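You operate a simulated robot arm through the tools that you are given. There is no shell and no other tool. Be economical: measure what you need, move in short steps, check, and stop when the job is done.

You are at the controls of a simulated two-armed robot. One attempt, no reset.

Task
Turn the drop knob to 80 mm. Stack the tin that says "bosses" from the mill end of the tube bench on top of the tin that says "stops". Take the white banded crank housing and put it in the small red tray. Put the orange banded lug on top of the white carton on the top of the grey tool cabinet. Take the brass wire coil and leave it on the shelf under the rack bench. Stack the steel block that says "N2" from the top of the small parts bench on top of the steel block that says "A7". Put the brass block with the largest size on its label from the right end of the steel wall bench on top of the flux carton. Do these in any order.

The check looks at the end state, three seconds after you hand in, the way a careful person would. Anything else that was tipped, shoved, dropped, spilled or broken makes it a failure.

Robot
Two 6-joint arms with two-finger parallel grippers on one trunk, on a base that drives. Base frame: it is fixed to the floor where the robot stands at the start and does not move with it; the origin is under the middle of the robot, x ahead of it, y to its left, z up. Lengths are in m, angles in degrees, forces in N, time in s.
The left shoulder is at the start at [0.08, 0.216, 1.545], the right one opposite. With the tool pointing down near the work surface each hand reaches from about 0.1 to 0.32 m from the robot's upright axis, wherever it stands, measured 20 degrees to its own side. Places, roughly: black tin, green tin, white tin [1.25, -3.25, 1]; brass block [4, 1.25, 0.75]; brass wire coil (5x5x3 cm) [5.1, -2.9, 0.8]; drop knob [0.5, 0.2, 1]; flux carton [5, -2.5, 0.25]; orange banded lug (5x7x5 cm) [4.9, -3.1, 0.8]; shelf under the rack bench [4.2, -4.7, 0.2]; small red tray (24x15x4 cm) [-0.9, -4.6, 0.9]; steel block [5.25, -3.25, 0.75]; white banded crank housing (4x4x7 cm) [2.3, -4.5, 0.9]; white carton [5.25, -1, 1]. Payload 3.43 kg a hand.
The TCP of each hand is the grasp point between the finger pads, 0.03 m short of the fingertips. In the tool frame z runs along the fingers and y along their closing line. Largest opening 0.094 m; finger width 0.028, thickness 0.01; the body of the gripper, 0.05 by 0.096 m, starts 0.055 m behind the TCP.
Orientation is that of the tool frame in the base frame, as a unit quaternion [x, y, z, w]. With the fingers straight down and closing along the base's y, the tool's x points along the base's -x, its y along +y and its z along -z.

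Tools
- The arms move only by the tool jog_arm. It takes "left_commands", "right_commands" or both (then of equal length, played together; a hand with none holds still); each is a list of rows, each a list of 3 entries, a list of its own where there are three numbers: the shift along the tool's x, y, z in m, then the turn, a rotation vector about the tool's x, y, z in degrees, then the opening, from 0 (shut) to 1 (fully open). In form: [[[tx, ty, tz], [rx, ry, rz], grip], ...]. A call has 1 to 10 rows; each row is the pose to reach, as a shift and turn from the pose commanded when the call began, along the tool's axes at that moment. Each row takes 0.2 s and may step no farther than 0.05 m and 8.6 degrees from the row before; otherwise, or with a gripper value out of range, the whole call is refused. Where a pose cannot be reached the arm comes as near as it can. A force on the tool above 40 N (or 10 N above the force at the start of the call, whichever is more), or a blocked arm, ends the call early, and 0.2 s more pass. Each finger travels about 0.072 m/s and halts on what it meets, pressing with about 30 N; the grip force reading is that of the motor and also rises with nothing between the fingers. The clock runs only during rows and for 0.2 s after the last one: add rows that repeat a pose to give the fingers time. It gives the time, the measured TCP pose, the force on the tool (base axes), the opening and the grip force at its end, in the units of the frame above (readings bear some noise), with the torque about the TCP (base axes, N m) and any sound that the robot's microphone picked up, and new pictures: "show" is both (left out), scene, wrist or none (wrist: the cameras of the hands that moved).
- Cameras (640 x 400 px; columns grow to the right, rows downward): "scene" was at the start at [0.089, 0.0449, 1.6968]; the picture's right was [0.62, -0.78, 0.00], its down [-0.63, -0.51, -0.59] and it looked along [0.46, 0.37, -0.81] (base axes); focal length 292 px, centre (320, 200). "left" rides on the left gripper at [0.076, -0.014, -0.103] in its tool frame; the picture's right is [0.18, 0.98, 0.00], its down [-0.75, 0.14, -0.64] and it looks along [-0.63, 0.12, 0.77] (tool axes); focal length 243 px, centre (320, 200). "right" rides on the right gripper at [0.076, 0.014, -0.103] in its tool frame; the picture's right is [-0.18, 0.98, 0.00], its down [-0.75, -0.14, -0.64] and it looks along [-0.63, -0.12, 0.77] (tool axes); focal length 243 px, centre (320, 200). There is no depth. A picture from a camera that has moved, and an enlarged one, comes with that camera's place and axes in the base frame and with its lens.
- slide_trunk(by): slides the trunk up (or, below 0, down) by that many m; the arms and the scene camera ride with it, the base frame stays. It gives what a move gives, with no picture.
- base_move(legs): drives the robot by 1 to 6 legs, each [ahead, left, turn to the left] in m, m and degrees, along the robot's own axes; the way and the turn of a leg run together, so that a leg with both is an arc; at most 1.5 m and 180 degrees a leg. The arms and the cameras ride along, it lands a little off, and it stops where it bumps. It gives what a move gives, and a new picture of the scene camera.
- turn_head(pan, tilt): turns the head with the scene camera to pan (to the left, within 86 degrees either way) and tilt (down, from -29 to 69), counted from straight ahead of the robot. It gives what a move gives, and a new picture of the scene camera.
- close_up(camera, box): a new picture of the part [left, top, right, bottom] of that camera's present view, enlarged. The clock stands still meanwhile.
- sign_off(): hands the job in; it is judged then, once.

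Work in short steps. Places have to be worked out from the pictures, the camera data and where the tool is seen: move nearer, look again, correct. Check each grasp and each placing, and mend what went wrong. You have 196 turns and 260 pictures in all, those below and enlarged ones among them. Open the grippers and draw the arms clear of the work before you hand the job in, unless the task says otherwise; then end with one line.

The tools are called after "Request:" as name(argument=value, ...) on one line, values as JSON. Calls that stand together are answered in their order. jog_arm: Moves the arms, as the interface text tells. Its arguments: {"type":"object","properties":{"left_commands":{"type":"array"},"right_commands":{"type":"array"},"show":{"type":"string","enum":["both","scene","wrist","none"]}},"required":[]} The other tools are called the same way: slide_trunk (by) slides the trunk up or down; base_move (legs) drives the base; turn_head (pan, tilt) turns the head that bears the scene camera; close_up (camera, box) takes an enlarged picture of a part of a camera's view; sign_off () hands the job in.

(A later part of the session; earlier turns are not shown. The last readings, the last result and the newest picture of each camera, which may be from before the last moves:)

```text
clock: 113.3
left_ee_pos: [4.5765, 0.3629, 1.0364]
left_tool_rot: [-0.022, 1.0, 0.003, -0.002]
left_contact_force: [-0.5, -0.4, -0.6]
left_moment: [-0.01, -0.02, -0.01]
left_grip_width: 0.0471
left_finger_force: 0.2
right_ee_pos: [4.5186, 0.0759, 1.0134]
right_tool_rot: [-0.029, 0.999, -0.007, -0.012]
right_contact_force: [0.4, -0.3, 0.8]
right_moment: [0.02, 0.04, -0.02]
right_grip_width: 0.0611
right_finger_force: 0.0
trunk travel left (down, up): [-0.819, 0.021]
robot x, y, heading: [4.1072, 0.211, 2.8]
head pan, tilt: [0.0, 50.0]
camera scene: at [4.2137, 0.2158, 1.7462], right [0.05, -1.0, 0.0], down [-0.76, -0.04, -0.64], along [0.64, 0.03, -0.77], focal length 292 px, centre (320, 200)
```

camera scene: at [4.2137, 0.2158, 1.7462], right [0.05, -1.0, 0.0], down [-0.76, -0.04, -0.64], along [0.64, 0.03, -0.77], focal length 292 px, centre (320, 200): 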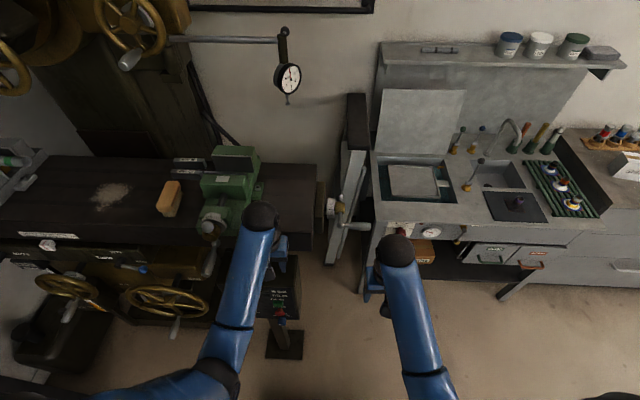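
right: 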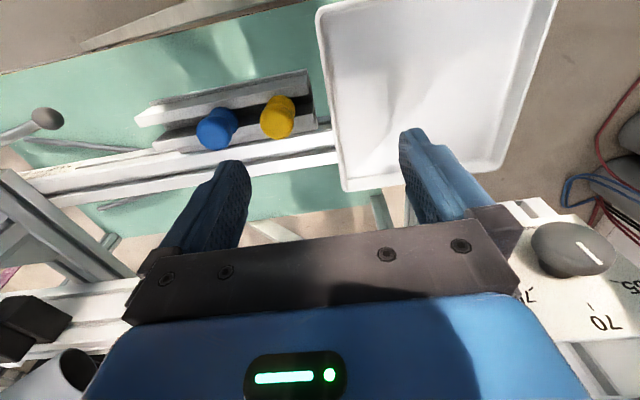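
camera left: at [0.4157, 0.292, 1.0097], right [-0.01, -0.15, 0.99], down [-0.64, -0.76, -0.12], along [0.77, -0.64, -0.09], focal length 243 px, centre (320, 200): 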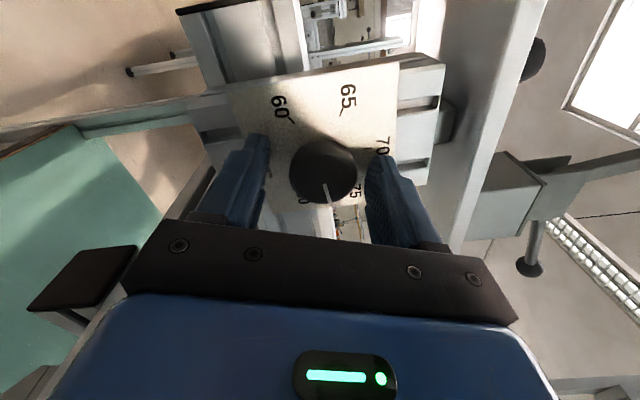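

The left hand brushed the mill table's edge (massive, nothing moved). I back off, turn to +y with clearance, and then approach.

Request:
base_move(legs=[[-0.25, 0, 0], [0, 0, 87.2], [0, -0.18, 0], [0.2, 0, 0]])

Request:
close_up(camera="right", box=[0, 0, 640, 400])

```text
clock: 121.0
left_ee_pos: [3.9456, 0.8667, 1.0406]
left_tool_rot: [-0.69, 0.724, 0.002, -0.003]
left_contact_force: [0.6, -0.3, -1.0]
left_moment: [0.04, 0.02, 0.01]
left_grip_width: 0.047
left_finger_force: 0.1
right_ee_pos: [4.227, 0.783, 1.0141]
right_tool_rot: [-0.695, 0.719, -0.012, -0.004]
right_contact_force: [0.8, -0.1, -0.9]
right_moment: [0.02, -0.01, 0.01]
right_grip_width: 0.0611
right_finger_force: 0.1
trunk travel left (down, up): [-0.819, 0.021]
robot x, y, heading: [4.0558, 0.3843, 87.8]
head pan, tilt: [0.0, 50.0]
camera scene: at [4.0603, 0.4866, 1.7467], right [1.0, -0.04, 0.0], down [-0.03, -0.76, -0.65], along [0.03, 0.65, -0.76], focal length 292 px, centre (320, 200)
```

scene: 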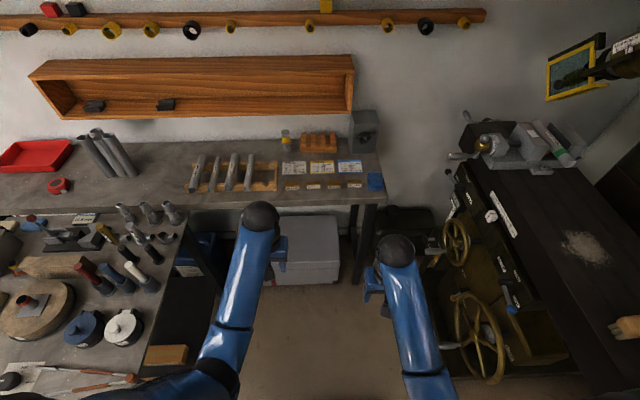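

```text
1.00 times, centred on (320, 200) of right (not enlarged: the box is as wide or as high as the picture)
camera zoom: at [4.2075, 0.7083, 1.1197], right [-0.98, 0.22, -0.01], down [0.16, 0.76, 0.63], along [0.15, 0.61, -0.78], focal length 243 px, centre (320, 200)
```

zoom: 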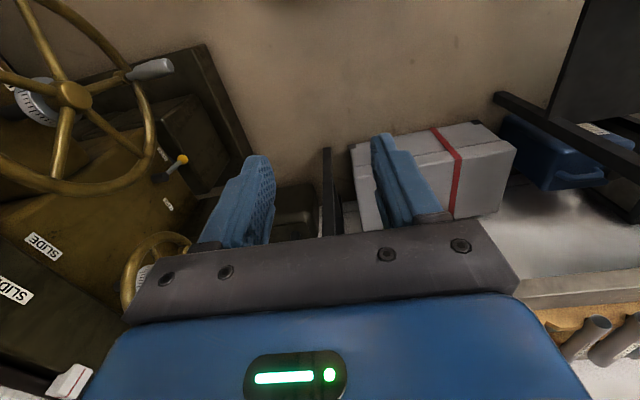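

Request:
close_up(camera="scene", box=[270, 150, 390, 210])

Request:
close_up(camera="scene", box=[276, 174, 372, 198])

```text
5.33 times, centred on (330, 180) of scene
camera zoom: at [4.0603, 0.4866, 1.7467], right [1.0, -0.04, 0.0], down [-0.03, -0.76, -0.65], along [0.03, 0.65, -0.76], focal length 1560 px, centre (267, 307)
```

zoom: 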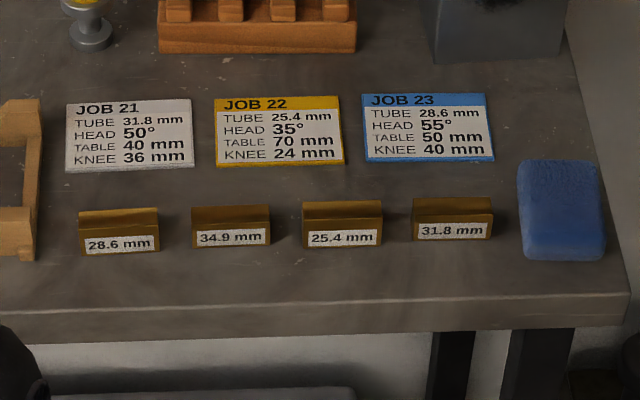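

```text
6.67 times, centred on (324, 186) of scene
camera zoom: at [4.0603, 0.4866, 1.7467], right [1.0, -0.04, 0.0], down [-0.03, -0.76, -0.65], along [0.03, 0.65, -0.76], focal length 1950 px, centre (293, 293)
```

zoom: 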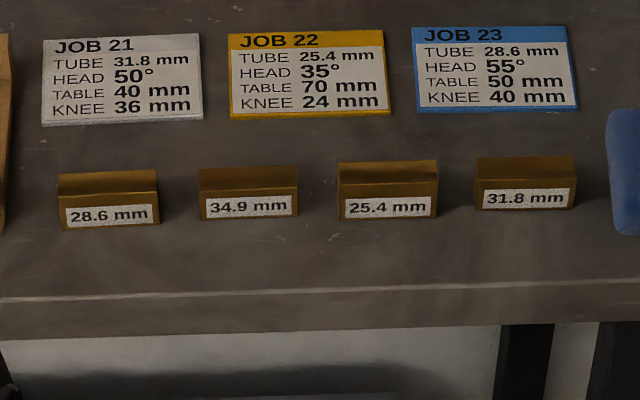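

The block with the largest size is "34.9 mm", second from left, at about (4.07, 1.42). Since its target carton is on a low shelf, I plan a 45° forward-tilted grasp with the left hand, gripping its ends. I tilt the hand now and lower the trunk.

Request:
jog_arm(left_commands=[[[0, 0, 0], [0, -7.5, 0], 1], [[0, 0, 0], [0, -15, 0], 1], [[0, 0, 0], [0, -22.5, 0], 1], [[0, 0, 0], [0, -30, 0], 1], [[0, 0, 0], [0, -37.5, 0], 1], [[0, 0, 0], [0, -45, 0], 1], [[0, 0, 0], [0, -45, 0], 1]], show="none")

Request:
base_move(legs=[[0, -0.1, 2.2]])

Request:
slide_trunk(by=-0.22)

Request:
close_up(camera="left", box=[0, 0, 640, 400])

```text
clock: 122.6
left_ee_pos: [3.9468, 0.8705, 1.0374]
left_tool_rot: [-0.637, 0.669, 0.265, 0.275]
left_contact_force: [-0.1, -0.7, -0.7]
left_moment: [0.01, 0.03, -0.01]
left_grip_width: 0.0941
left_finger_force: 0.0
right_ee_pos: [4.2272, 0.7867, 1.0124]
right_tool_rot: [-0.695, 0.719, -0.013, -0.006]
right_contact_force: [0.1, 0.0, -0.1]
right_moment: [0.02, -0.02, 0.01]
right_grip_width: 0.0611
right_finger_force: 0.1
trunk travel left (down, up): [-0.819, 0.021]
robot x, y, heading: [4.0569, 0.3908, 87.4]
head pan, tilt: [0.0, 50.0]
```

```text
clock: 123.8
left_ee_pos: [4.019, 0.8631, 1.038]
left_tool_rot: [-0.651, 0.656, 0.268, 0.271]
left_contact_force: [-0.1, 0.1, 0.1]
left_moment: [0.02, -0.01, -0.03]
left_grip_width: 0.0939
left_finger_force: 0.0
right_ee_pos: [4.3024, 0.7899, 1.0136]
right_tool_rot: [0.708, -0.706, 0.016, 0.003]
right_contact_force: [-0.2, -0.3, 0.7]
right_moment: [0.02, -0.04, -0.05]
right_grip_width: 0.061
right_finger_force: 0.0
trunk travel left (down, up): [-0.819, 0.021]
robot x, y, heading: [4.1544, 0.3869, 89.8]
head pan, tilt: [0.0, 50.0]
camera scene: at [4.1423, 0.4905, 1.7461], right [1.0, 0.0, 0.01], down [0.0, -0.77, -0.64], along [0.01, 0.64, -0.77], focal length 292 px, centre (320, 200)
```

scene: 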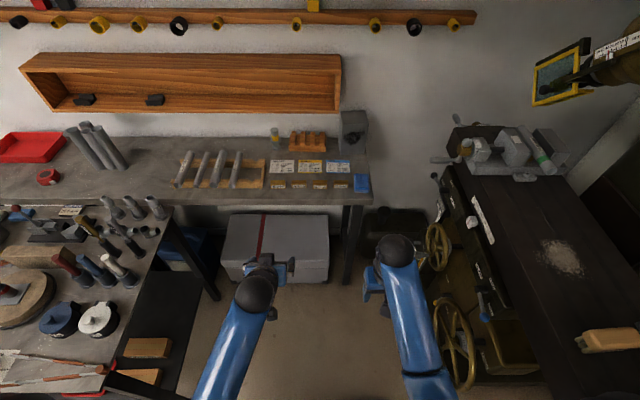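

```text
clock: 126.1
left_ee_pos: [4.0255, 0.8636, 0.8179]
left_tool_rot: [-0.65, 0.658, 0.27, 0.269]
left_contact_force: [0.1, -0.6, -0.2]
left_moment: [0.01, 0.02, 0.0]
left_grip_width: 0.0939
left_finger_force: 0.1
right_ee_pos: [4.3077, 0.7902, 0.7928]
right_tool_rot: [0.707, -0.707, 0.013, 0.005]
right_contact_force: [0.5, 0.1, -0.6]
right_moment: [0.04, -0.06, 0.02]
right_grip_width: 0.0615
right_finger_force: 0.1
trunk travel left (down, up): [-0.599, 0.241]
robot x, y, heading: [4.1533, 0.385, 89.9]
head pan, tilt: [0.0, 50.0]
```

```text
1.00 times, centred on (320, 200) of left (not enlarged: the box is as wide or as high as the picture)
camera zoom: at [4.0376, 0.7371, 0.8362], right [-0.98, -0.12, -0.12], down [-0.14, 0.08, 0.99], along [-0.11, 0.99, -0.1], focal length 243 px, centre (320, 200)
```

zoom: 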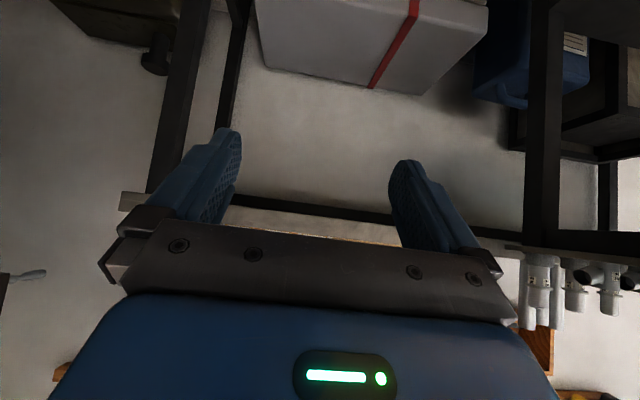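

Request:
close_up(camera="scene", box=[220, 80, 380, 180])

```text
4.00 times, centred on (300, 130) of scene
camera zoom: at [4.1535, 0.4907, 1.5262], right [1.0, 0.0, 0.0], down [0.0, -0.77, -0.64], along [0.0, 0.64, -0.77], focal length 1170 px, centre (400, 480)
```

zoom: 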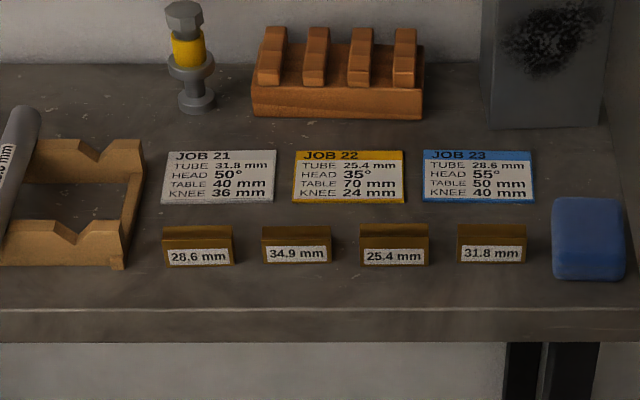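

The two views triangulate the block's label to (4.06, 1.356, 0.818) with the bench top near z 0.80. I raise the hand, shift it over, and drive 0.3 m nearer.

Request:
jog_arm(left_commands=[[[-0.028, -0.01, -0.028], [0, 0, 0], 0.88], [[-0.056, -0.02, -0.056], [0, 0, 0], 0.88], [[-0.085, -0.034, -0.085], [0, 0, 0], 0.88], [[-0.085, -0.034, -0.085], [0, 0, 0], 0.88]], show="none")

Request:
base_move(legs=[[0.28, 0, 0]])

Request:
close_up(camera="left", box=[0, 0, 640, 400])

```text
clock: 127.1
left_ee_pos: [4.0595, 0.8647, 0.9359]
left_tool_rot: [-0.65, 0.657, 0.27, 0.27]
left_contact_force: [-0.6, -1.0, -0.2]
left_moment: [0.0, -0.02, 0.0]
left_grip_width: 0.0825
left_finger_force: 0.0
right_ee_pos: [4.3085, 0.7899, 0.7939]
right_tool_rot: [0.708, -0.706, 0.013, 0.005]
right_contact_force: [0.3, 0.3, -0.6]
right_moment: [-0.01, 0.02, 0.01]
right_grip_width: 0.0614
right_finger_force: 0.0
trunk travel left (down, up): [-0.599, 0.241]
robot x, y, heading: [4.1512, 0.3874, 90.0]
head pan, tilt: [0.0, 50.0]
```

```text
clock: 129.0
left_ee_pos: [4.0607, 1.1371, 0.9366]
left_tool_rot: [-0.649, 0.658, 0.269, 0.27]
left_contact_force: [-0.4, 0.3, 0.2]
left_moment: [0.0, 0.05, 0.02]
left_grip_width: 0.0825
left_finger_force: 0.1
right_ee_pos: [4.3091, 1.0633, 0.7939]
right_tool_rot: [-0.707, 0.707, -0.013, -0.005]
right_contact_force: [-0.2, -0.1, 0.1]
right_moment: [0.04, -0.01, -0.01]
right_grip_width: 0.0609
right_finger_force: 0.1
trunk travel left (down, up): [-0.599, 0.241]
robot x, y, heading: [4.1501, 0.6575, 89.7]
head pan, tilt: [0.0, 50.0]
camera scene: at [4.1546, 0.7625, 1.5263], right [1.0, 0.0, 0.0], down [0.0, -0.77, -0.64], along [0.0, 0.64, -0.77], focal length 292 px, centre (320, 200)
```

scene: 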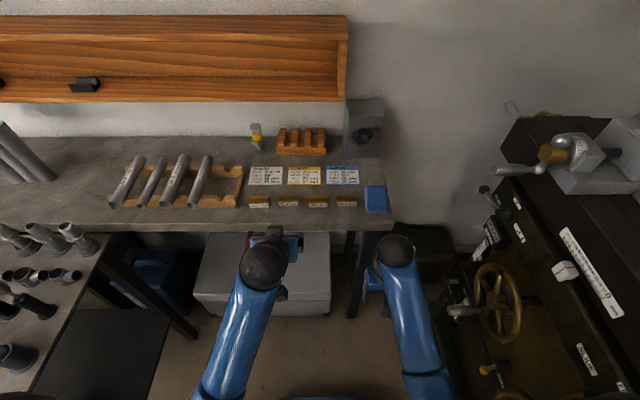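

```text
1.00 times, centred on (320, 200) of left (not enlarged: the box is as wide or as high as the picture)
camera zoom: at [4.0727, 1.0103, 0.9541], right [-0.98, -0.12, -0.12], down [-0.14, 0.08, 0.99], along [-0.11, 0.99, -0.1], focal length 243 px, centre (320, 200)
```

zoom: 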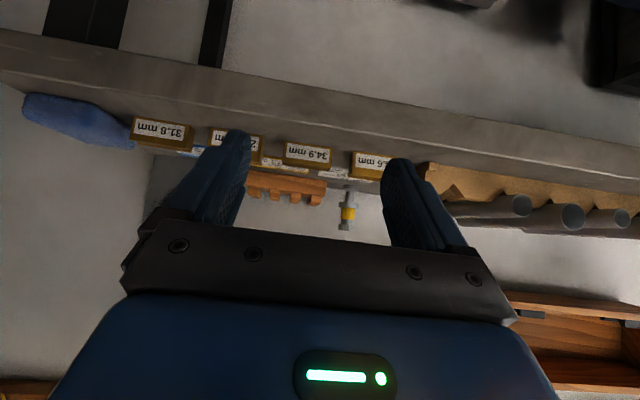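

Request:
close_up(camera="scene", box=[230, 160, 370, 240])

Request:
close_up(camera="left", box=[200, 80, 440, 230])

```text
4.57 times, centred on (300, 200) of scene
camera zoom: at [4.1546, 0.7625, 1.5263], right [1.0, 0.0, 0.0], down [0.0, -0.77, -0.64], along [0.0, 0.64, -0.77], focal length 1337 px, centre (411, 200)
```

zoom: 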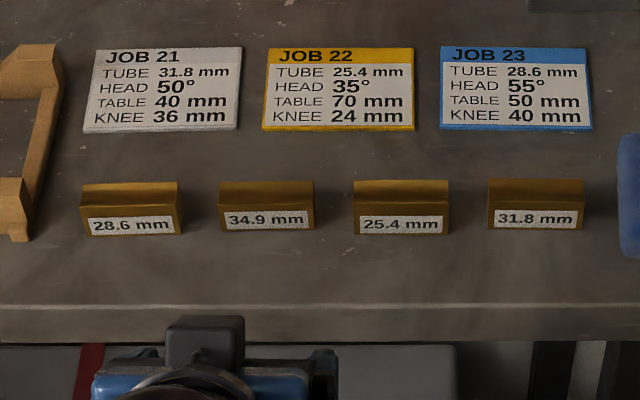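

```text
2.67 times, centred on (320, 155) of left
camera zoom: at [4.0727, 1.0103, 0.9541], right [-0.98, -0.12, -0.12], down [-0.14, 0.08, 0.99], along [-0.11, 0.99, -0.1], focal length 647 px, centre (320, 320)
```

zoom: 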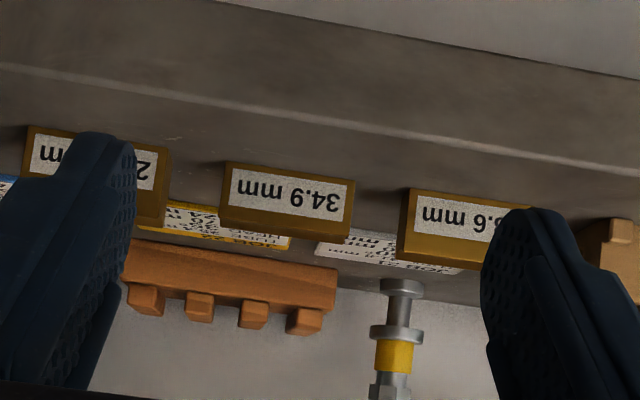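

Combining wrist and scene views: label at (4.063, 1.292, 0.870), bench top z≈0.855, block about 60×18×32 mm. I move to a pre-grasp point 6 cm back along the 45° axis with an opening of about 78 mm, and check.

Request:
jog_arm(left_commands=[[[-0.023, -0.001, 0.027], [0, 0, 0], 0.83], [[-0.046, -0.002, 0.053], [0, 0, 0], 0.83], [[-0.0686, -0.003, 0.08], [0, 0, 0], 0.83], [[-0.0686, -0.003, 0.09], [0, 0, 0], 0.83], [[-0.0686, -0.003, 0.09], [0, 0, 0], 0.83]], show="wrist")

Request:
close_up(camera="scene", box=[230, 160, 370, 240])

```text
clock: 130.2
left_ee_pos: [4.0638, 1.247, 0.9206]
left_tool_rot: [-0.649, 0.659, 0.27, 0.269]
left_contact_force: [0.5, -0.3, 0.0]
left_moment: [-0.03, 0.06, -0.03]
left_grip_width: 0.0781
left_finger_force: 0.0
right_ee_pos: [4.3097, 1.0633, 0.7926]
right_tool_rot: [0.708, -0.706, 0.013, 0.005]
right_contact_force: [-0.2, 0.9, -0.6]
right_moment: [0.02, -0.04, 0.01]
right_grip_width: 0.0612
right_finger_force: 0.2
trunk travel left (down, up): [-0.599, 0.241]
robot x, y, heading: [4.1526, 0.6555, 89.9]
head pan, tilt: [0.0, 50.0]
camera left: at [4.0763, 1.12, 0.9392], right [-0.98, -0.12, -0.12], down [-0.14, 0.08, 0.99], along [-0.11, 0.99, -0.1], focal length 243 px, centre (320, 200)
```

left: 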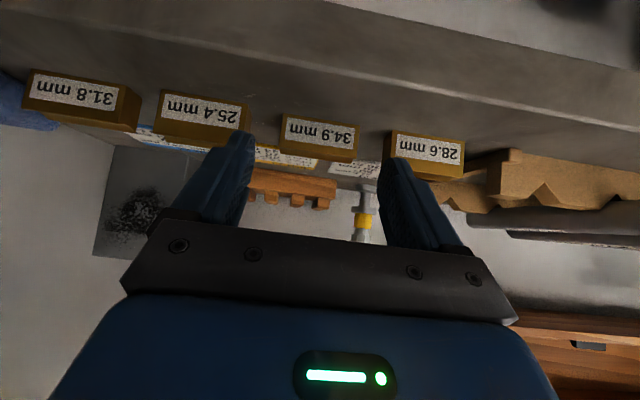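

```text
4.57 times, centred on (300, 200) of scene
camera zoom: at [4.1546, 0.7638, 1.5262], right [1.0, 0.0, 0.0], down [0.0, -0.77, -0.64], along [0.0, 0.64, -0.77], focal length 1337 px, centre (411, 200)
```

zoom: 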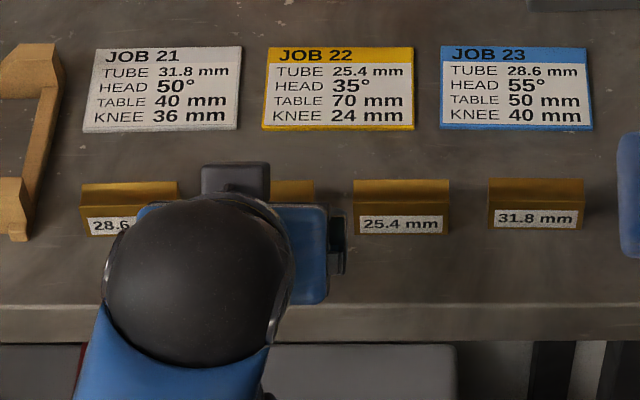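

Consistent: the label is at (4.065, 1.292, 0.872). I advance 5 cm along the tool axis and close.

Request:
jog_arm(left_commands=[[[-0.001, 0, 0.018], [0, 0, 0], 0.83], [[-0.002, 0, 0.034], [0, 0, 0], 0.83], [[-0.002, 0, 0.048], [0, 0, 0], 0.83], [[-0.002, 0, 0.048], [0, 0, 0], 0.83]], show="wrist")

```text
clock: 131.2
left_ee_pos: [4.0644, 1.282, 0.8914]
left_tool_rot: [-0.649, 0.656, 0.272, 0.272]
left_contact_force: [-1.0, -7.4, 16.6]
left_moment: [-0.08, -0.62, -0.28]
left_grip_width: 0.0774
left_finger_force: 0.1
right_ee_pos: [4.31, 1.0603, 0.7944]
right_tool_rot: [0.707, -0.707, 0.012, 0.005]
right_contact_force: [0.5, 0.4, -0.6]
right_moment: [0.0, 0.01, -0.01]
right_grip_width: 0.0609
right_finger_force: 0.1
trunk travel left (down, up): [-0.599, 0.241]
robot x, y, heading: [4.1523, 0.657, 89.6]
head pan, tilt: [0.0, 50.0]
camera left: at [4.0769, 1.1547, 0.9087], right [-0.98, -0.12, -0.13], down [-0.14, 0.08, 0.99], along [-0.11, 0.99, -0.09], focal length 243 px, centre (320, 200)
```

left: 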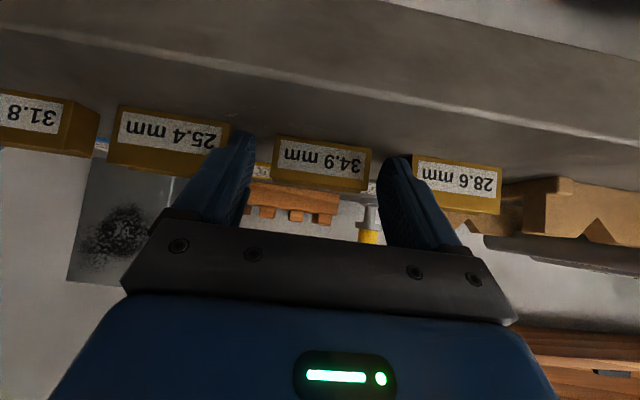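

Fingertips just touch the bench (16 N). I ease up 3 mm, go 1 cm further forward over the block, and close.

Request:
jog_arm(left_commands=[[[-0.003, 0, -0.003], [0, 0, 0], 0.83], [[-0.009, 0, 0.004], [0, 0, 0], 0.83], [[-0.009, 0, 0.004], [0, 0, 0], 0.7], [[-0.009, 0, 0.004], [0, 0, 0], 0.6], [[-0.009, 0, 0.004], [0, 0, 0], 0.5], [[-0.009, 0, 0.004], [0, 0, 0], 0.5]], show="wrist")

```text
clock: 132.6
left_ee_pos: [4.0661, 1.2934, 0.8908]
left_tool_rot: [-0.649, 0.658, 0.27, 0.27]
left_contact_force: [3.4, 0.7, 4.9]
left_moment: [0.1, -0.34, -0.08]
left_grip_width: 0.0597
left_finger_force: 30.1
right_ee_pos: [4.3097, 1.0638, 0.7937]
right_tool_rot: [-0.707, 0.707, -0.013, -0.006]
right_contact_force: [0.1, 0.7, 0.2]
right_moment: [-0.01, 0.03, -0.01]
right_grip_width: 0.0611
right_finger_force: 0.0
trunk travel left (down, up): [-0.599, 0.241]
robot x, y, heading: [4.1541, 0.6604, 89.8]
head pan, tilt: [0.0, 50.0]
camera left: at [4.0788, 1.1667, 0.9096], right [-0.98, -0.12, -0.12], down [-0.14, 0.08, 0.99], along [-0.11, 0.99, -0.1], focal length 243 px, centre (320, 200)
```

left: 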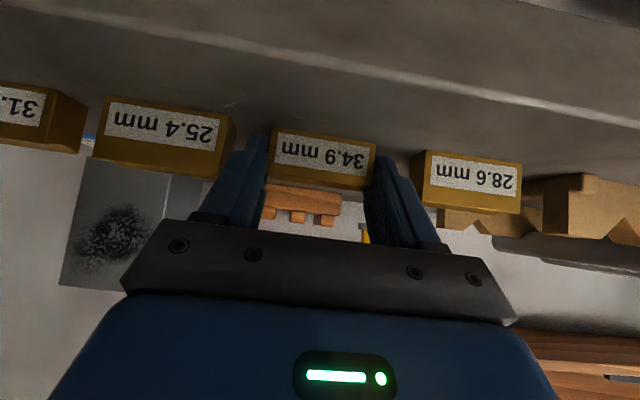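

The block is gripped at 59.7 mm. I lift it straight up 12 cm.

Request:
jog_arm(left_commands=[[[-0.014, 0, -0.014], [0, 0, 0], 0.5], [[-0.035, 0, -0.035], [0, 0, 0], 0.5], [[-0.06, 0, -0.06], [0, 0, 0], 0.5], [[-0.085, 0, -0.085], [0, 0, 0], 0.5], [[-0.085, 0, -0.085], [0, 0, 0], 0.5]], show="both")

```text
clock: 133.8
left_ee_pos: [4.0641, 1.2944, 1.0131]
left_tool_rot: [-0.65, 0.658, 0.269, 0.269]
left_contact_force: [0.2, -0.3, -2.1]
left_moment: [-0.02, 0.02, 0.03]
left_grip_width: 0.0597
left_finger_force: 30.1
right_ee_pos: [4.3089, 1.0629, 0.793]
right_tool_rot: [0.708, -0.707, 0.012, 0.005]
right_contact_force: [0.3, 0.8, 0.7]
right_moment: [0.02, 0.0, 0.0]
right_grip_width: 0.0608
right_finger_force: 0.2
trunk travel left (down, up): [-0.599, 0.241]
robot x, y, heading: [4.1482, 0.655, 89.9]
head pan, tilt: [0.0, 50.0]
camera scene: at [4.1546, 0.7643, 1.5261], right [1.0, 0.0, 0.0], down [0.0, -0.77, -0.64], along [0.0, 0.64, -0.77], focal length 292 px, centre (320, 200)
camera left: at [4.0763, 1.1677, 1.0315], right [-0.98, -0.12, -0.12], down [-0.14, 0.09, 0.99], along [-0.11, 0.99, -0.1], focal length 243 px, centre (320, 200)
```

scene: 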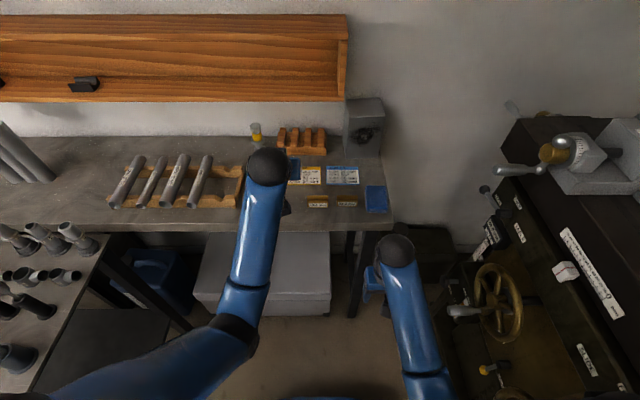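
left: 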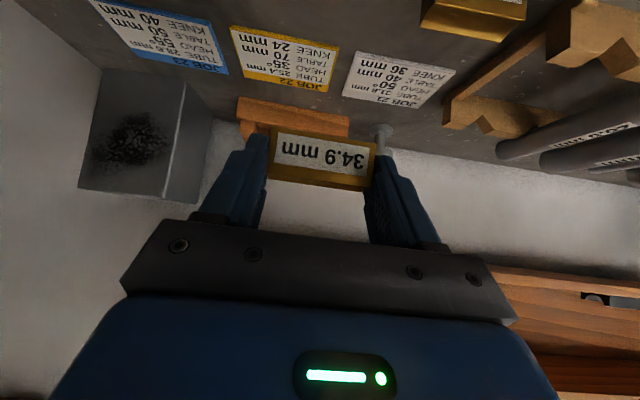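

The block is held cleanly. I pull the hand in, back out, and head for the black bench at x≈4.9, y −2 to −4, where the flux carton and small parts should be.

Request:
base_move(legs=[[-0.5, 0, 0]])

Request:
jog_arm(left_commands=[[[0.033, 0, -0.033], [0, 0, 0], 0.5], [[0.066, 0, -0.066], [0, 0, 0], 0.5], [[0.1, 0, -0.1], [0, 0, 0], 0.5], [[0.1, 0, -0.1], [0, 0, 0], 0.5]], show="none")

Request:
base_move(legs=[[-0.55, 0.05, 0], [0, 0, -90], [0, -0.8, 0], [0, -0.8, 0]])

Request:
turn_head(pan=-15, tilt=45)

```text
clock: 136.7
left_ee_pos: [4.0627, 0.8056, 1.0136]
left_tool_rot: [-0.649, 0.659, 0.269, 0.27]
left_contact_force: [-0.3, 0.2, -2.5]
left_moment: [-0.06, 0.05, 0.02]
left_grip_width: 0.0599
left_finger_force: 29.8
right_ee_pos: [4.3081, 0.5748, 0.7927]
right_tool_rot: [0.707, -0.707, 0.013, 0.006]
right_contact_force: [0.2, 0.2, 0.1]
right_moment: [0.03, -0.02, 0.0]
right_grip_width: 0.0609
right_finger_force: 0.0
trunk travel left (down, up): [-0.599, 0.241]
robot x, y, heading: [4.1509, 0.1675, 89.9]
head pan, tilt: [0.0, 50.0]
camera scene: at [4.1528, 0.2762, 1.526], right [1.0, 0.0, 0.0], down [0.0, -0.77, -0.64], along [0.0, 0.64, -0.77], focal length 292 px, centre (320, 200)
```

scene: 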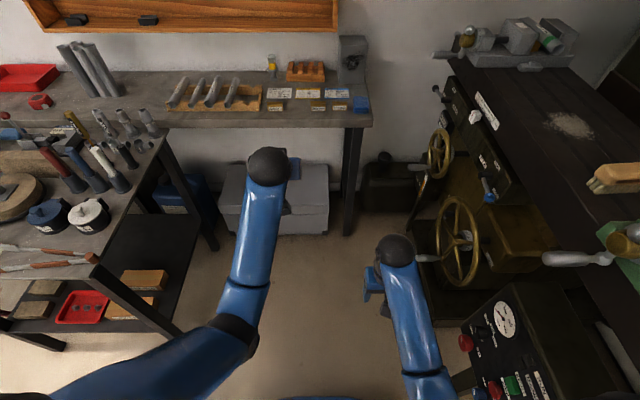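

```text
clock: 137.7
left_ee_pos: [4.0611, 0.6671, 1.012]
left_tool_rot: [-0.65, 0.658, 0.269, 0.268]
left_contact_force: [0.0, 1.4, -3.6]
left_moment: [-0.06, 0.0, 0.02]
left_grip_width: 0.0599
left_finger_force: 30.2
right_ee_pos: [4.3077, 0.5746, 0.7933]
right_tool_rot: [-0.707, 0.707, -0.013, -0.006]
right_contact_force: [0.7, 0.7, 0.5]
right_moment: [-0.04, 0.0, 0.02]
right_grip_width: 0.0613
right_finger_force: 0.1
trunk travel left (down, up): [-0.599, 0.241]
robot x, y, heading: [4.1513, 0.1648, 90.0]
head pan, tilt: [0.0, 50.0]
```

```text
clock: 152.5
left_ee_pos: [4.5731, -1.8921, 1.0114]
left_tool_rot: [0.017, 0.925, -0.005, 0.38]
left_contact_force: [-1.1, -0.4, -2.2]
left_moment: [-0.01, 0.0, 0.01]
left_grip_width: 0.06
left_finger_force: 29.8
right_ee_pos: [4.4762, -2.1377, 0.7926]
right_tool_rot: [0.009, 1.0, -0.005, -0.013]
right_contact_force: [-0.7, 0.6, -0.4]
right_moment: [-0.01, 0.0, 0.01]
right_grip_width: 0.0612
right_finger_force: 0.0
trunk travel left (down, up): [-0.599, 0.241]
robot x, y, heading: [4.0735, -1.9714, -1.4]
head pan, tilt: [0.0, 50.0]
camera scene: at [4.1832, -1.9751, 1.5261], right [-0.02, -1.0, 0.0], down [-0.77, 0.02, -0.64], along [0.64, -0.02, -0.77], focal length 292 px, centre (320, 200)
```

scene: 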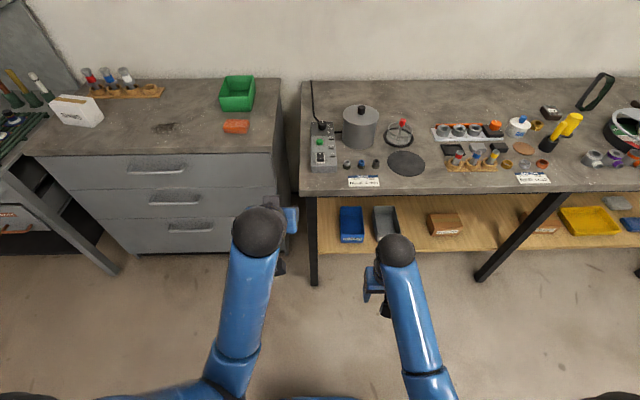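

```text
clock: 153.2
left_ee_pos: [4.5737, -1.8925, 1.0124]
left_tool_rot: [0.017, 0.925, -0.005, 0.38]
left_contact_force: [-0.6, 0.4, -3.2]
left_moment: [-0.04, 0.03, 0.01]
left_grip_width: 0.0596
left_finger_force: 30.0
right_ee_pos: [4.4757, -2.1383, 0.793]
right_tool_rot: [0.01, 1.0, -0.005, -0.013]
right_contact_force: [-0.6, 0.4, -0.4]
right_moment: [0.01, -0.01, -0.01]
right_grip_width: 0.0613
right_finger_force: 0.0
trunk travel left (down, up): [-0.599, 0.241]
robot x, y, heading: [4.0714, -1.9777, -1.7]
head pan, tilt: [-15.0, 45.0]
camera scene: at [4.1843, -1.9971, 1.533], right [-0.28, -0.96, 0.0], down [-0.68, 0.2, -0.71], along [0.68, -0.2, -0.71], focal length 292 px, centre (320, 200)
```

scene: 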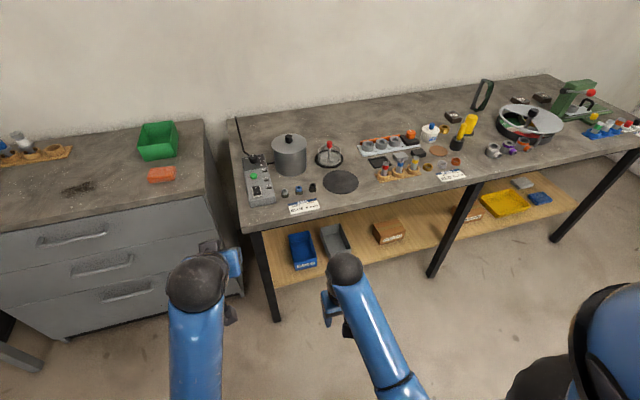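

Good view of the black bench and its shelf with two cartons. I zoom on the shelf and the bench top.

Request:
close_up(camera="scene", box=[360, 190, 520, 260])

Request:
close_up(camera="scene", box=[350, 90, 510, 190])

Request:
close_up(camera="scene", box=[480, 90, 640, 190])

```text
4.00 times, centred on (440, 225) of scene
camera zoom: at [4.1843, -1.9971, 1.533], right [-0.28, -0.96, 0.0], down [-0.68, 0.2, -0.71], along [0.68, -0.2, -0.71], focal length 1170 px, centre (-160, 100)
```

zoom: 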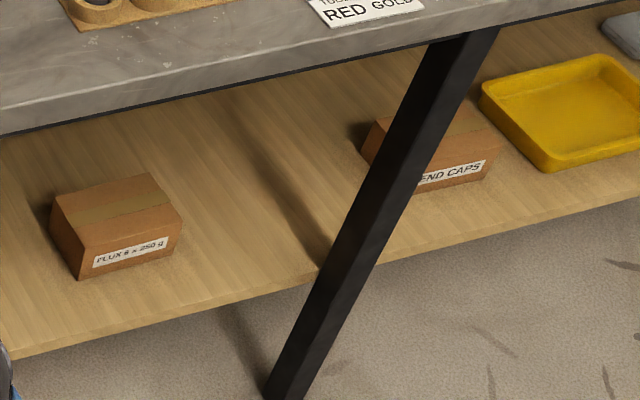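

```text
4.00 times, centred on (430, 140) of scene
camera zoom: at [4.1843, -1.9971, 1.533], right [-0.28, -0.96, 0.0], down [-0.68, 0.2, -0.71], along [0.68, -0.2, -0.71], focal length 1170 px, centre (-120, 440)
```

zoom: 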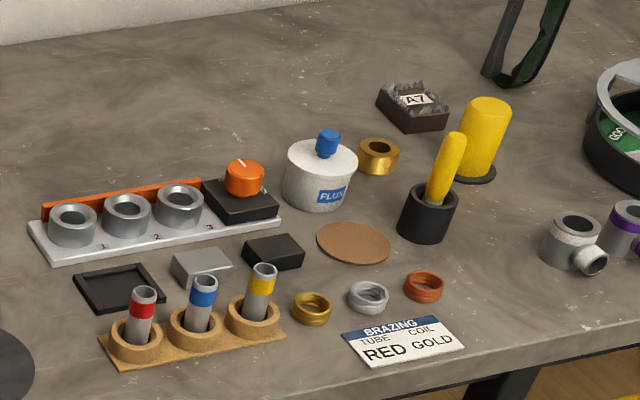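

```text
4.00 times, centred on (560, 140) of scene
camera zoom: at [4.1843, -1.9971, 1.533], right [-0.28, -0.96, 0.0], down [-0.68, 0.2, -0.71], along [0.68, -0.2, -0.71], focal length 1170 px, centre (-640, 440)
```

zoom: 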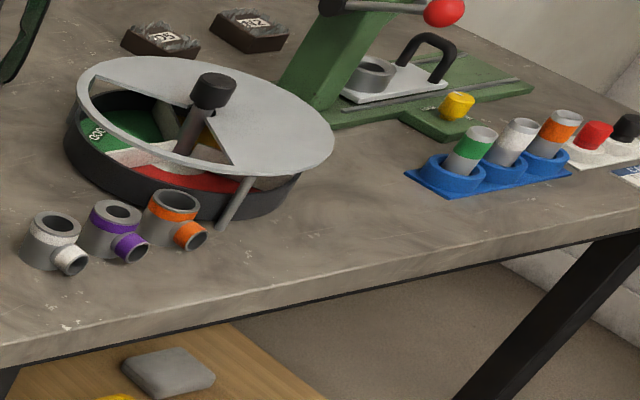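

Request:
close_up(camera="scene", box=[420, 105, 480, 180])

Request:
close_up(camera="scene", box=[440, 85, 560, 145])

```text
5.33 times, centred on (450, 142) of scene
camera zoom: at [4.1843, -1.9971, 1.533], right [-0.28, -0.96, 0.0], down [-0.68, 0.2, -0.71], along [0.68, -0.2, -0.71], focal length 1560 px, centre (-373, 507)
```

zoom: 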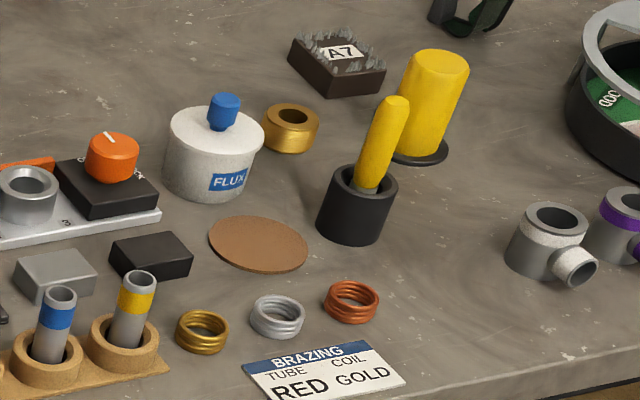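

```text
5.33 times, centred on (500, 115) of scene
camera zoom: at [4.1843, -1.9971, 1.533], right [-0.28, -0.96, 0.0], down [-0.68, 0.2, -0.71], along [0.68, -0.2, -0.71], focal length 1560 px, centre (-640, 653)
```

zoom: 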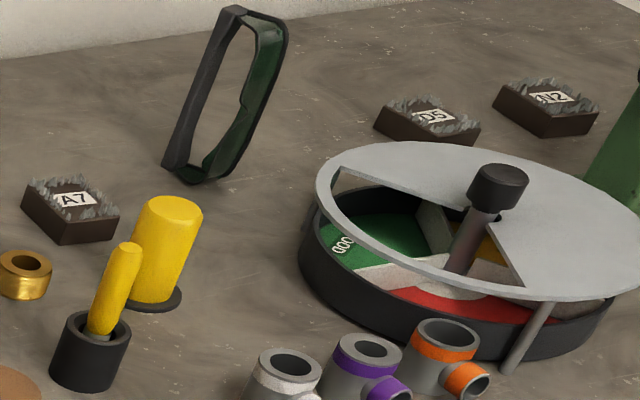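

Request:
close_up(camera="scene", box=[442, 120, 458, 136])

Request:
close_up(camera="scene", box=[420, 156, 440, 176])

```text
16.00 times, centred on (450, 128) of scene
camera zoom: at [4.1843, -1.9971, 1.533], right [-0.28, -0.96, 0.0], down [-0.68, 0.2, -0.71], along [0.68, -0.2, -0.71], focal length 4680 px, centre (-1760, 1352)
```

zoom: 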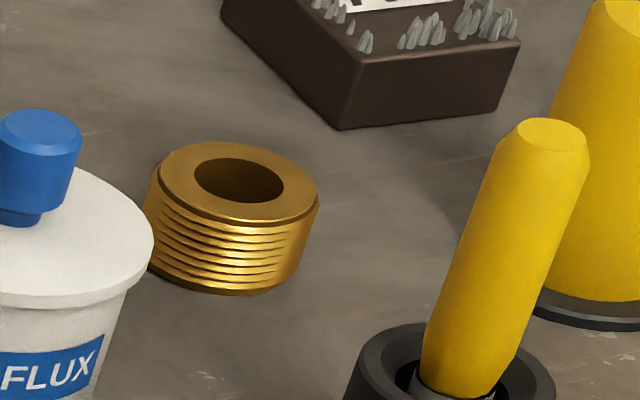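

```text
16.00 times, centred on (430, 166) of scene
camera zoom: at [4.1843, -1.9971, 1.533], right [-0.28, -0.96, 0.0], down [-0.68, 0.2, -0.71], along [0.68, -0.2, -0.71], focal length 4680 px, centre (-1440, 744)
```

zoom: 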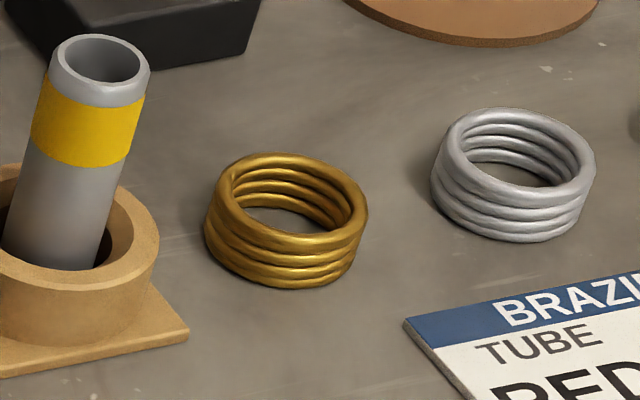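

The ribbed brass spool at about (5.13, −2.87) matches the coil's given place and size. The flux carton is at about (5.05, −2.63) on the shelf. I move in front of it, raise the right hand, and lower the trunk.

Request:
base_move(legs=[[0, 0, 1.6], [0.05, -0.74, 0]])

Request:
jog_arm(right_commands=[[[0, 0, -0.04], [0, 0, 0], 0.6], [[0, 0, -0.08], [0, 0, 0], 0.6], [[0, 0, -0.12], [0, 0, 0], 0.6], [[0, 0, -0.16], [0, 0, 0], 0.6]], show="none")

Request:
slide_trunk(by=-0.4)

Request:
turn_head(pan=0, tilt=40)

```text
clock: 157.6
left_ee_pos: [4.6233, -2.6165, 1.0122]
left_tool_rot: [0.005, 0.925, 0.001, 0.38]
left_contact_force: [-0.1, -0.1, -2.6]
left_moment: [0.0, 0.01, 0.0]
left_grip_width: 0.0599
left_finger_force: 30.4
right_ee_pos: [4.5304, -2.8645, 0.7926]
right_tool_rot: [-0.001, 1.0, -0.006, -0.013]
right_contact_force: [0.5, -0.1, -0.2]
right_moment: [0.0, -0.02, -0.03]
right_grip_width: 0.061
right_finger_force: 0.1
trunk travel left (down, up): [-0.599, 0.241]
robot x, y, heading: [4.1268, -2.7051, 0.0]
head pan, tilt: [-15.0, 45.0]
camera scene: at [4.2353, -2.7296, 1.533], right [-0.26, -0.97, 0.0], down [-0.68, 0.18, -0.71], along [0.68, -0.18, -0.71], focal length 292 px, centre (320, 200)
```

scene: 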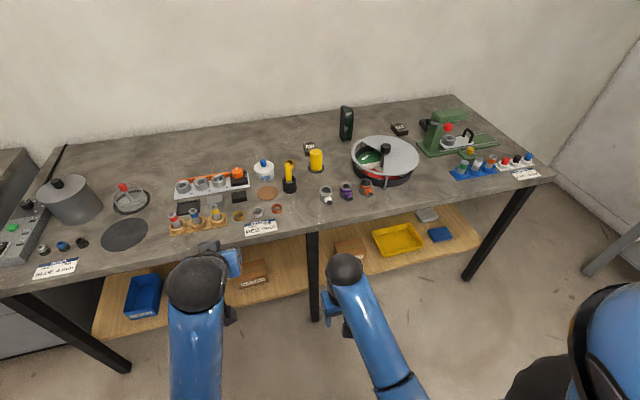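

```text
clock: 158.6
left_ee_pos: [4.6235, -2.618, 1.0123]
left_tool_rot: [0.005, 0.925, 0.001, 0.379]
left_contact_force: [0.1, -0.5, -2.3]
left_moment: [0.01, 0.03, 0.0]
left_grip_width: 0.0601
left_finger_force: 29.6
right_ee_pos: [4.5306, -2.8652, 0.7931]
right_tool_rot: [-0.001, 1.0, -0.005, -0.013]
right_contact_force: [-0.8, -0.5, 0.6]
right_moment: [-0.03, 0.0, -0.03]
right_grip_width: 0.0564
right_finger_force: 0.0
right hand out of reach, approached as far as the arm can: row 1, 2, 3, 4
trunk travel left (down, up): [-0.599, 0.241]
robot x, y, heading: [4.127, -2.7095, -0.1]
head pan, tilt: [-15.0, 45.0]
```

```text
clock: 162.4
left_ee_pos: [4.6218, -2.6175, 0.6118]
left_tool_rot: [0.005, 0.925, 0.0, 0.381]
left_contact_force: [0.0, 0.7, -2.4]
left_moment: [0.04, 0.05, -0.02]
left_grip_width: 0.06
left_finger_force: 30.1
right_ee_pos: [4.5296, -2.8647, 0.3913]
right_tool_rot: [0.0, 1.0, -0.005, -0.012]
right_contact_force: [-0.5, -0.2, 0.0]
right_moment: [0.05, -0.03, -0.03]
right_grip_width: 0.0564
right_finger_force: 0.0
trunk travel left (down, up): [-0.199, 0.641]
robot x, y, heading: [4.1237, -2.7052, -0.3]
head pan, tilt: [-15.0, 45.0]
```

```text
clock: 163.2
left_ee_pos: [4.6233, -2.6178, 0.6122]
left_tool_rot: [0.005, 0.925, 0.001, 0.381]
left_contact_force: [0.0, -0.1, -3.7]
left_moment: [0.01, 0.04, -0.04]
left_grip_width: 0.0599
left_finger_force: 30.2
right_ee_pos: [4.5308, -2.8646, 0.3924]
right_tool_rot: [-0.001, 1.0, -0.006, -0.012]
right_contact_force: [-0.7, -0.2, 0.8]
right_moment: [-0.01, -0.01, 0.01]
right_grip_width: 0.0564
right_finger_force: 0.0
trunk travel left (down, up): [-0.199, 0.641]
robot x, y, heading: [4.1262, -2.709, 0.0]
head pan, tilt: [0.0, 40.0]
camera scene: at [4.2417, -2.7093, 1.1403], right [0.0, -1.0, 0.0], down [-0.64, 0.0, -0.77], along [0.77, 0.0, -0.64], focal length 292 px, centre (320, 200)
```

scene: 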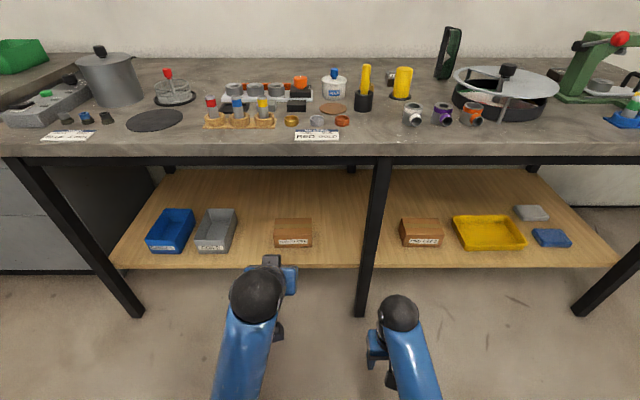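

Request:
close_up(camera="scene", box=[240, 195, 400, 295])

Request:
close_up(camera="left", box=[0, 0, 640, 400])

```text
4.00 times, centred on (320, 245) of scene
camera zoom: at [4.2417, -2.7093, 1.1403], right [0.0, -1.0, 0.0], down [-0.64, 0.0, -0.77], along [0.77, 0.0, -0.64], focal length 1170 px, centre (320, 20)
```

zoom: 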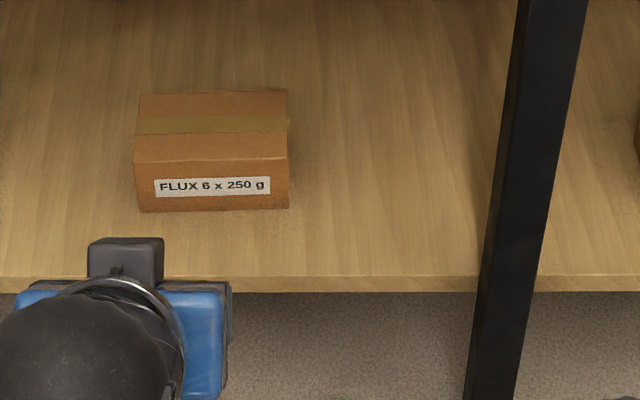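

```text
1.00 times, centred on (320, 200) of left (not enlarged: the box is as wide or as high as the picture)
camera zoom: at [4.4959, -2.6304, 0.6305], right [-0.12, 0.98, -0.12], down [0.08, 0.14, 0.99], along [0.99, 0.11, -0.1], focal length 243 px, centre (320, 200)
```

zoom: 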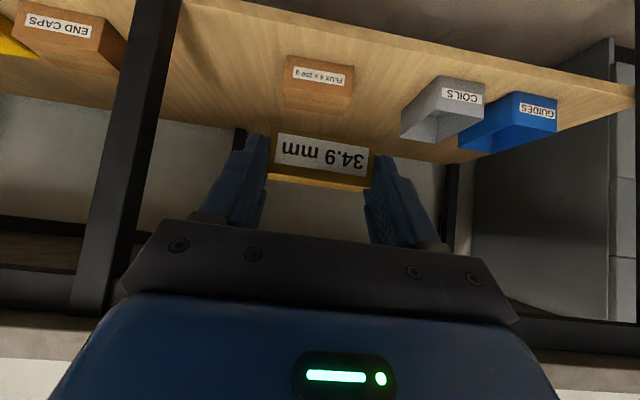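

Triangulated: the carton top is at z≈0.35, centre (5.035, −2.61), shelf z≈0.28. I lower the trunk a bit more and drive 0.25 m ahead, keeping the block above the carton height.

Request:
slide_trunk(by=-0.12)

Request:
base_move(legs=[[0.25, 0, 0]])

Request:
close_up(camera="left", box=[0, 0, 640, 400])

```text
clock: 164.7
left_ee_pos: [4.623, -2.6178, 0.4921]
left_tool_rot: [0.005, 0.925, 0.001, 0.381]
left_contact_force: [-0.1, -0.3, -1.3]
left_moment: [0.03, 0.05, 0.0]
left_grip_width: 0.0598
left_finger_force: 30.1
right_ee_pos: [4.5299, -2.8656, 0.2726]
right_tool_rot: [-0.001, 1.0, -0.005, -0.012]
right_contact_force: [-0.1, 0.2, 0.3]
right_moment: [0.0, -0.01, 0.0]
right_grip_width: 0.0564
right_finger_force: 0.0
trunk travel left (down, up): [-0.079, 0.761]
robot x, y, heading: [4.1257, -2.7052, -0.2]
head pan, tilt: [0.0, 40.0]
```

```text
clock: 166.5
left_ee_pos: [4.8708, -2.6199, 0.4918]
left_tool_rot: [0.006, 0.925, 0.001, 0.38]
left_contact_force: [1.1, 0.6, -2.9]
left_moment: [-0.01, 0.01, 0.0]
left_grip_width: 0.0598
left_finger_force: 30.0
right_ee_pos: [4.7768, -2.8677, 0.2728]
right_tool_rot: [0.0, 1.0, -0.005, -0.012]
right_contact_force: [-0.2, -0.2, 1.0]
right_moment: [0.01, 0.0, -0.04]
right_grip_width: 0.0562
right_finger_force: 0.0
trunk travel left (down, up): [-0.079, 0.761]
robot x, y, heading: [4.3707, -2.7079, -0.2]
head pan, tilt: [0.0, 40.0]
camera scene: at [4.4889, -2.7105, 1.0202], right [-0.01, -1.0, 0.0], down [-0.64, 0.0, -0.77], along [0.77, 0.0, -0.64], focal length 292 px, centre (320, 200)
```

scene: 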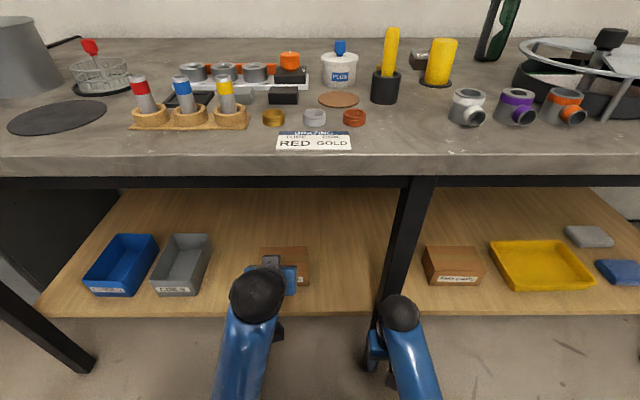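

```text
1.00 times, centred on (320, 200) of left (not enlarged: the box is as wide or as high as the picture)
camera zoom: at [4.7431, -2.6324, 0.5103], right [-0.12, 0.99, -0.12], down [0.09, 0.13, 0.99], along [0.99, 0.11, -0.1], focal length 243 px, centre (320, 200)
```

zoom: 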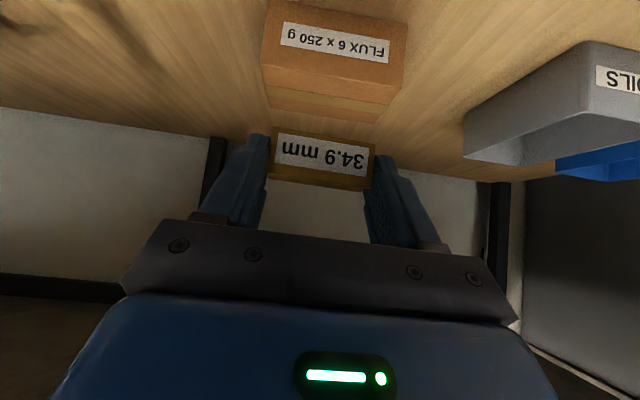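

The wrist view confirms the carton position. I move forward over it, then down to about 7 mm above contact.

Request:
jog_arm(left_commands=[[[-0.028, 0.003, 0.028], [0, 0, 0], 0.5], [[-0.055, 0.006, 0.055], [0, 0, 0], 0.5], [[-0.083, 0.009, 0.083], [0, 0, 0], 0.5], [[-0.11, 0.009, 0.11], [0, 0, 0], 0.5], [[-0.087, 0.009, 0.133], [0, 0, 0], 0.5], [[-0.063, 0.009, 0.157], [0, 0, 0], 0.5], [[-0.04, 0.009, 0.18], [0, 0, 0], 0.5], [[-0.04, 0.009, 0.18], [0, 0, 0], 0.5]], show="both")

```text
clock: 168.3
left_ee_pos: [5.0256, -2.6066, 0.4012]
left_tool_rot: [0.006, 0.921, -0.001, 0.389]
left_contact_force: [2.1, 0.2, 33.4]
left_moment: [-0.37, -0.32, -0.25]
left_grip_width: 0.0601
left_finger_force: 30.1
right_ee_pos: [4.7758, -2.8671, 0.2746]
right_tool_rot: [0.001, 1.0, -0.005, -0.011]
right_contact_force: [0.5, -0.6, -0.4]
right_moment: [0.04, 0.01, 0.01]
right_grip_width: 0.0564
right_finger_force: 0.0
trunk travel left (down, up): [-0.079, 0.761]
robot x, y, heading: [4.3732, -2.7128, -0.2]
head pan, tilt: [0.0, 40.0]
camera scene: at [4.4847, -2.711, 1.0214], right [-0.01, -1.0, 0.0], down [-0.64, 0.0, -0.77], along [0.77, 0.0, -0.64], focal length 292 px, centre (320, 200)
camera left: at [4.898, -2.6212, 0.4171], right [-0.12, 0.98, -0.13], down [0.07, 0.14, 0.99], along [0.99, 0.11, -0.08], focal length 243 px, centre (320, 200)
```

scene: 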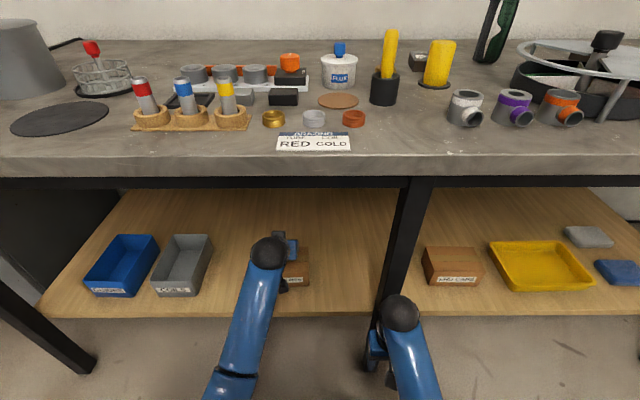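
left: 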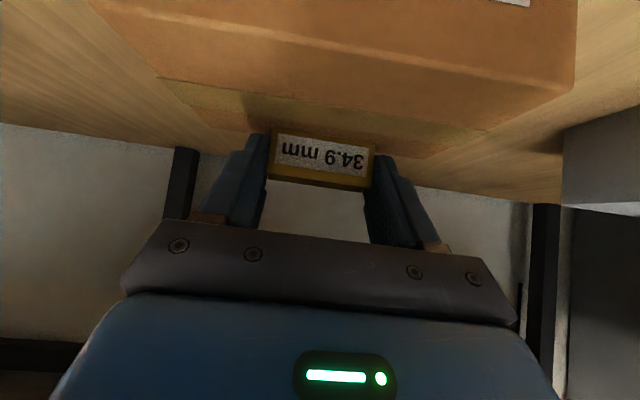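

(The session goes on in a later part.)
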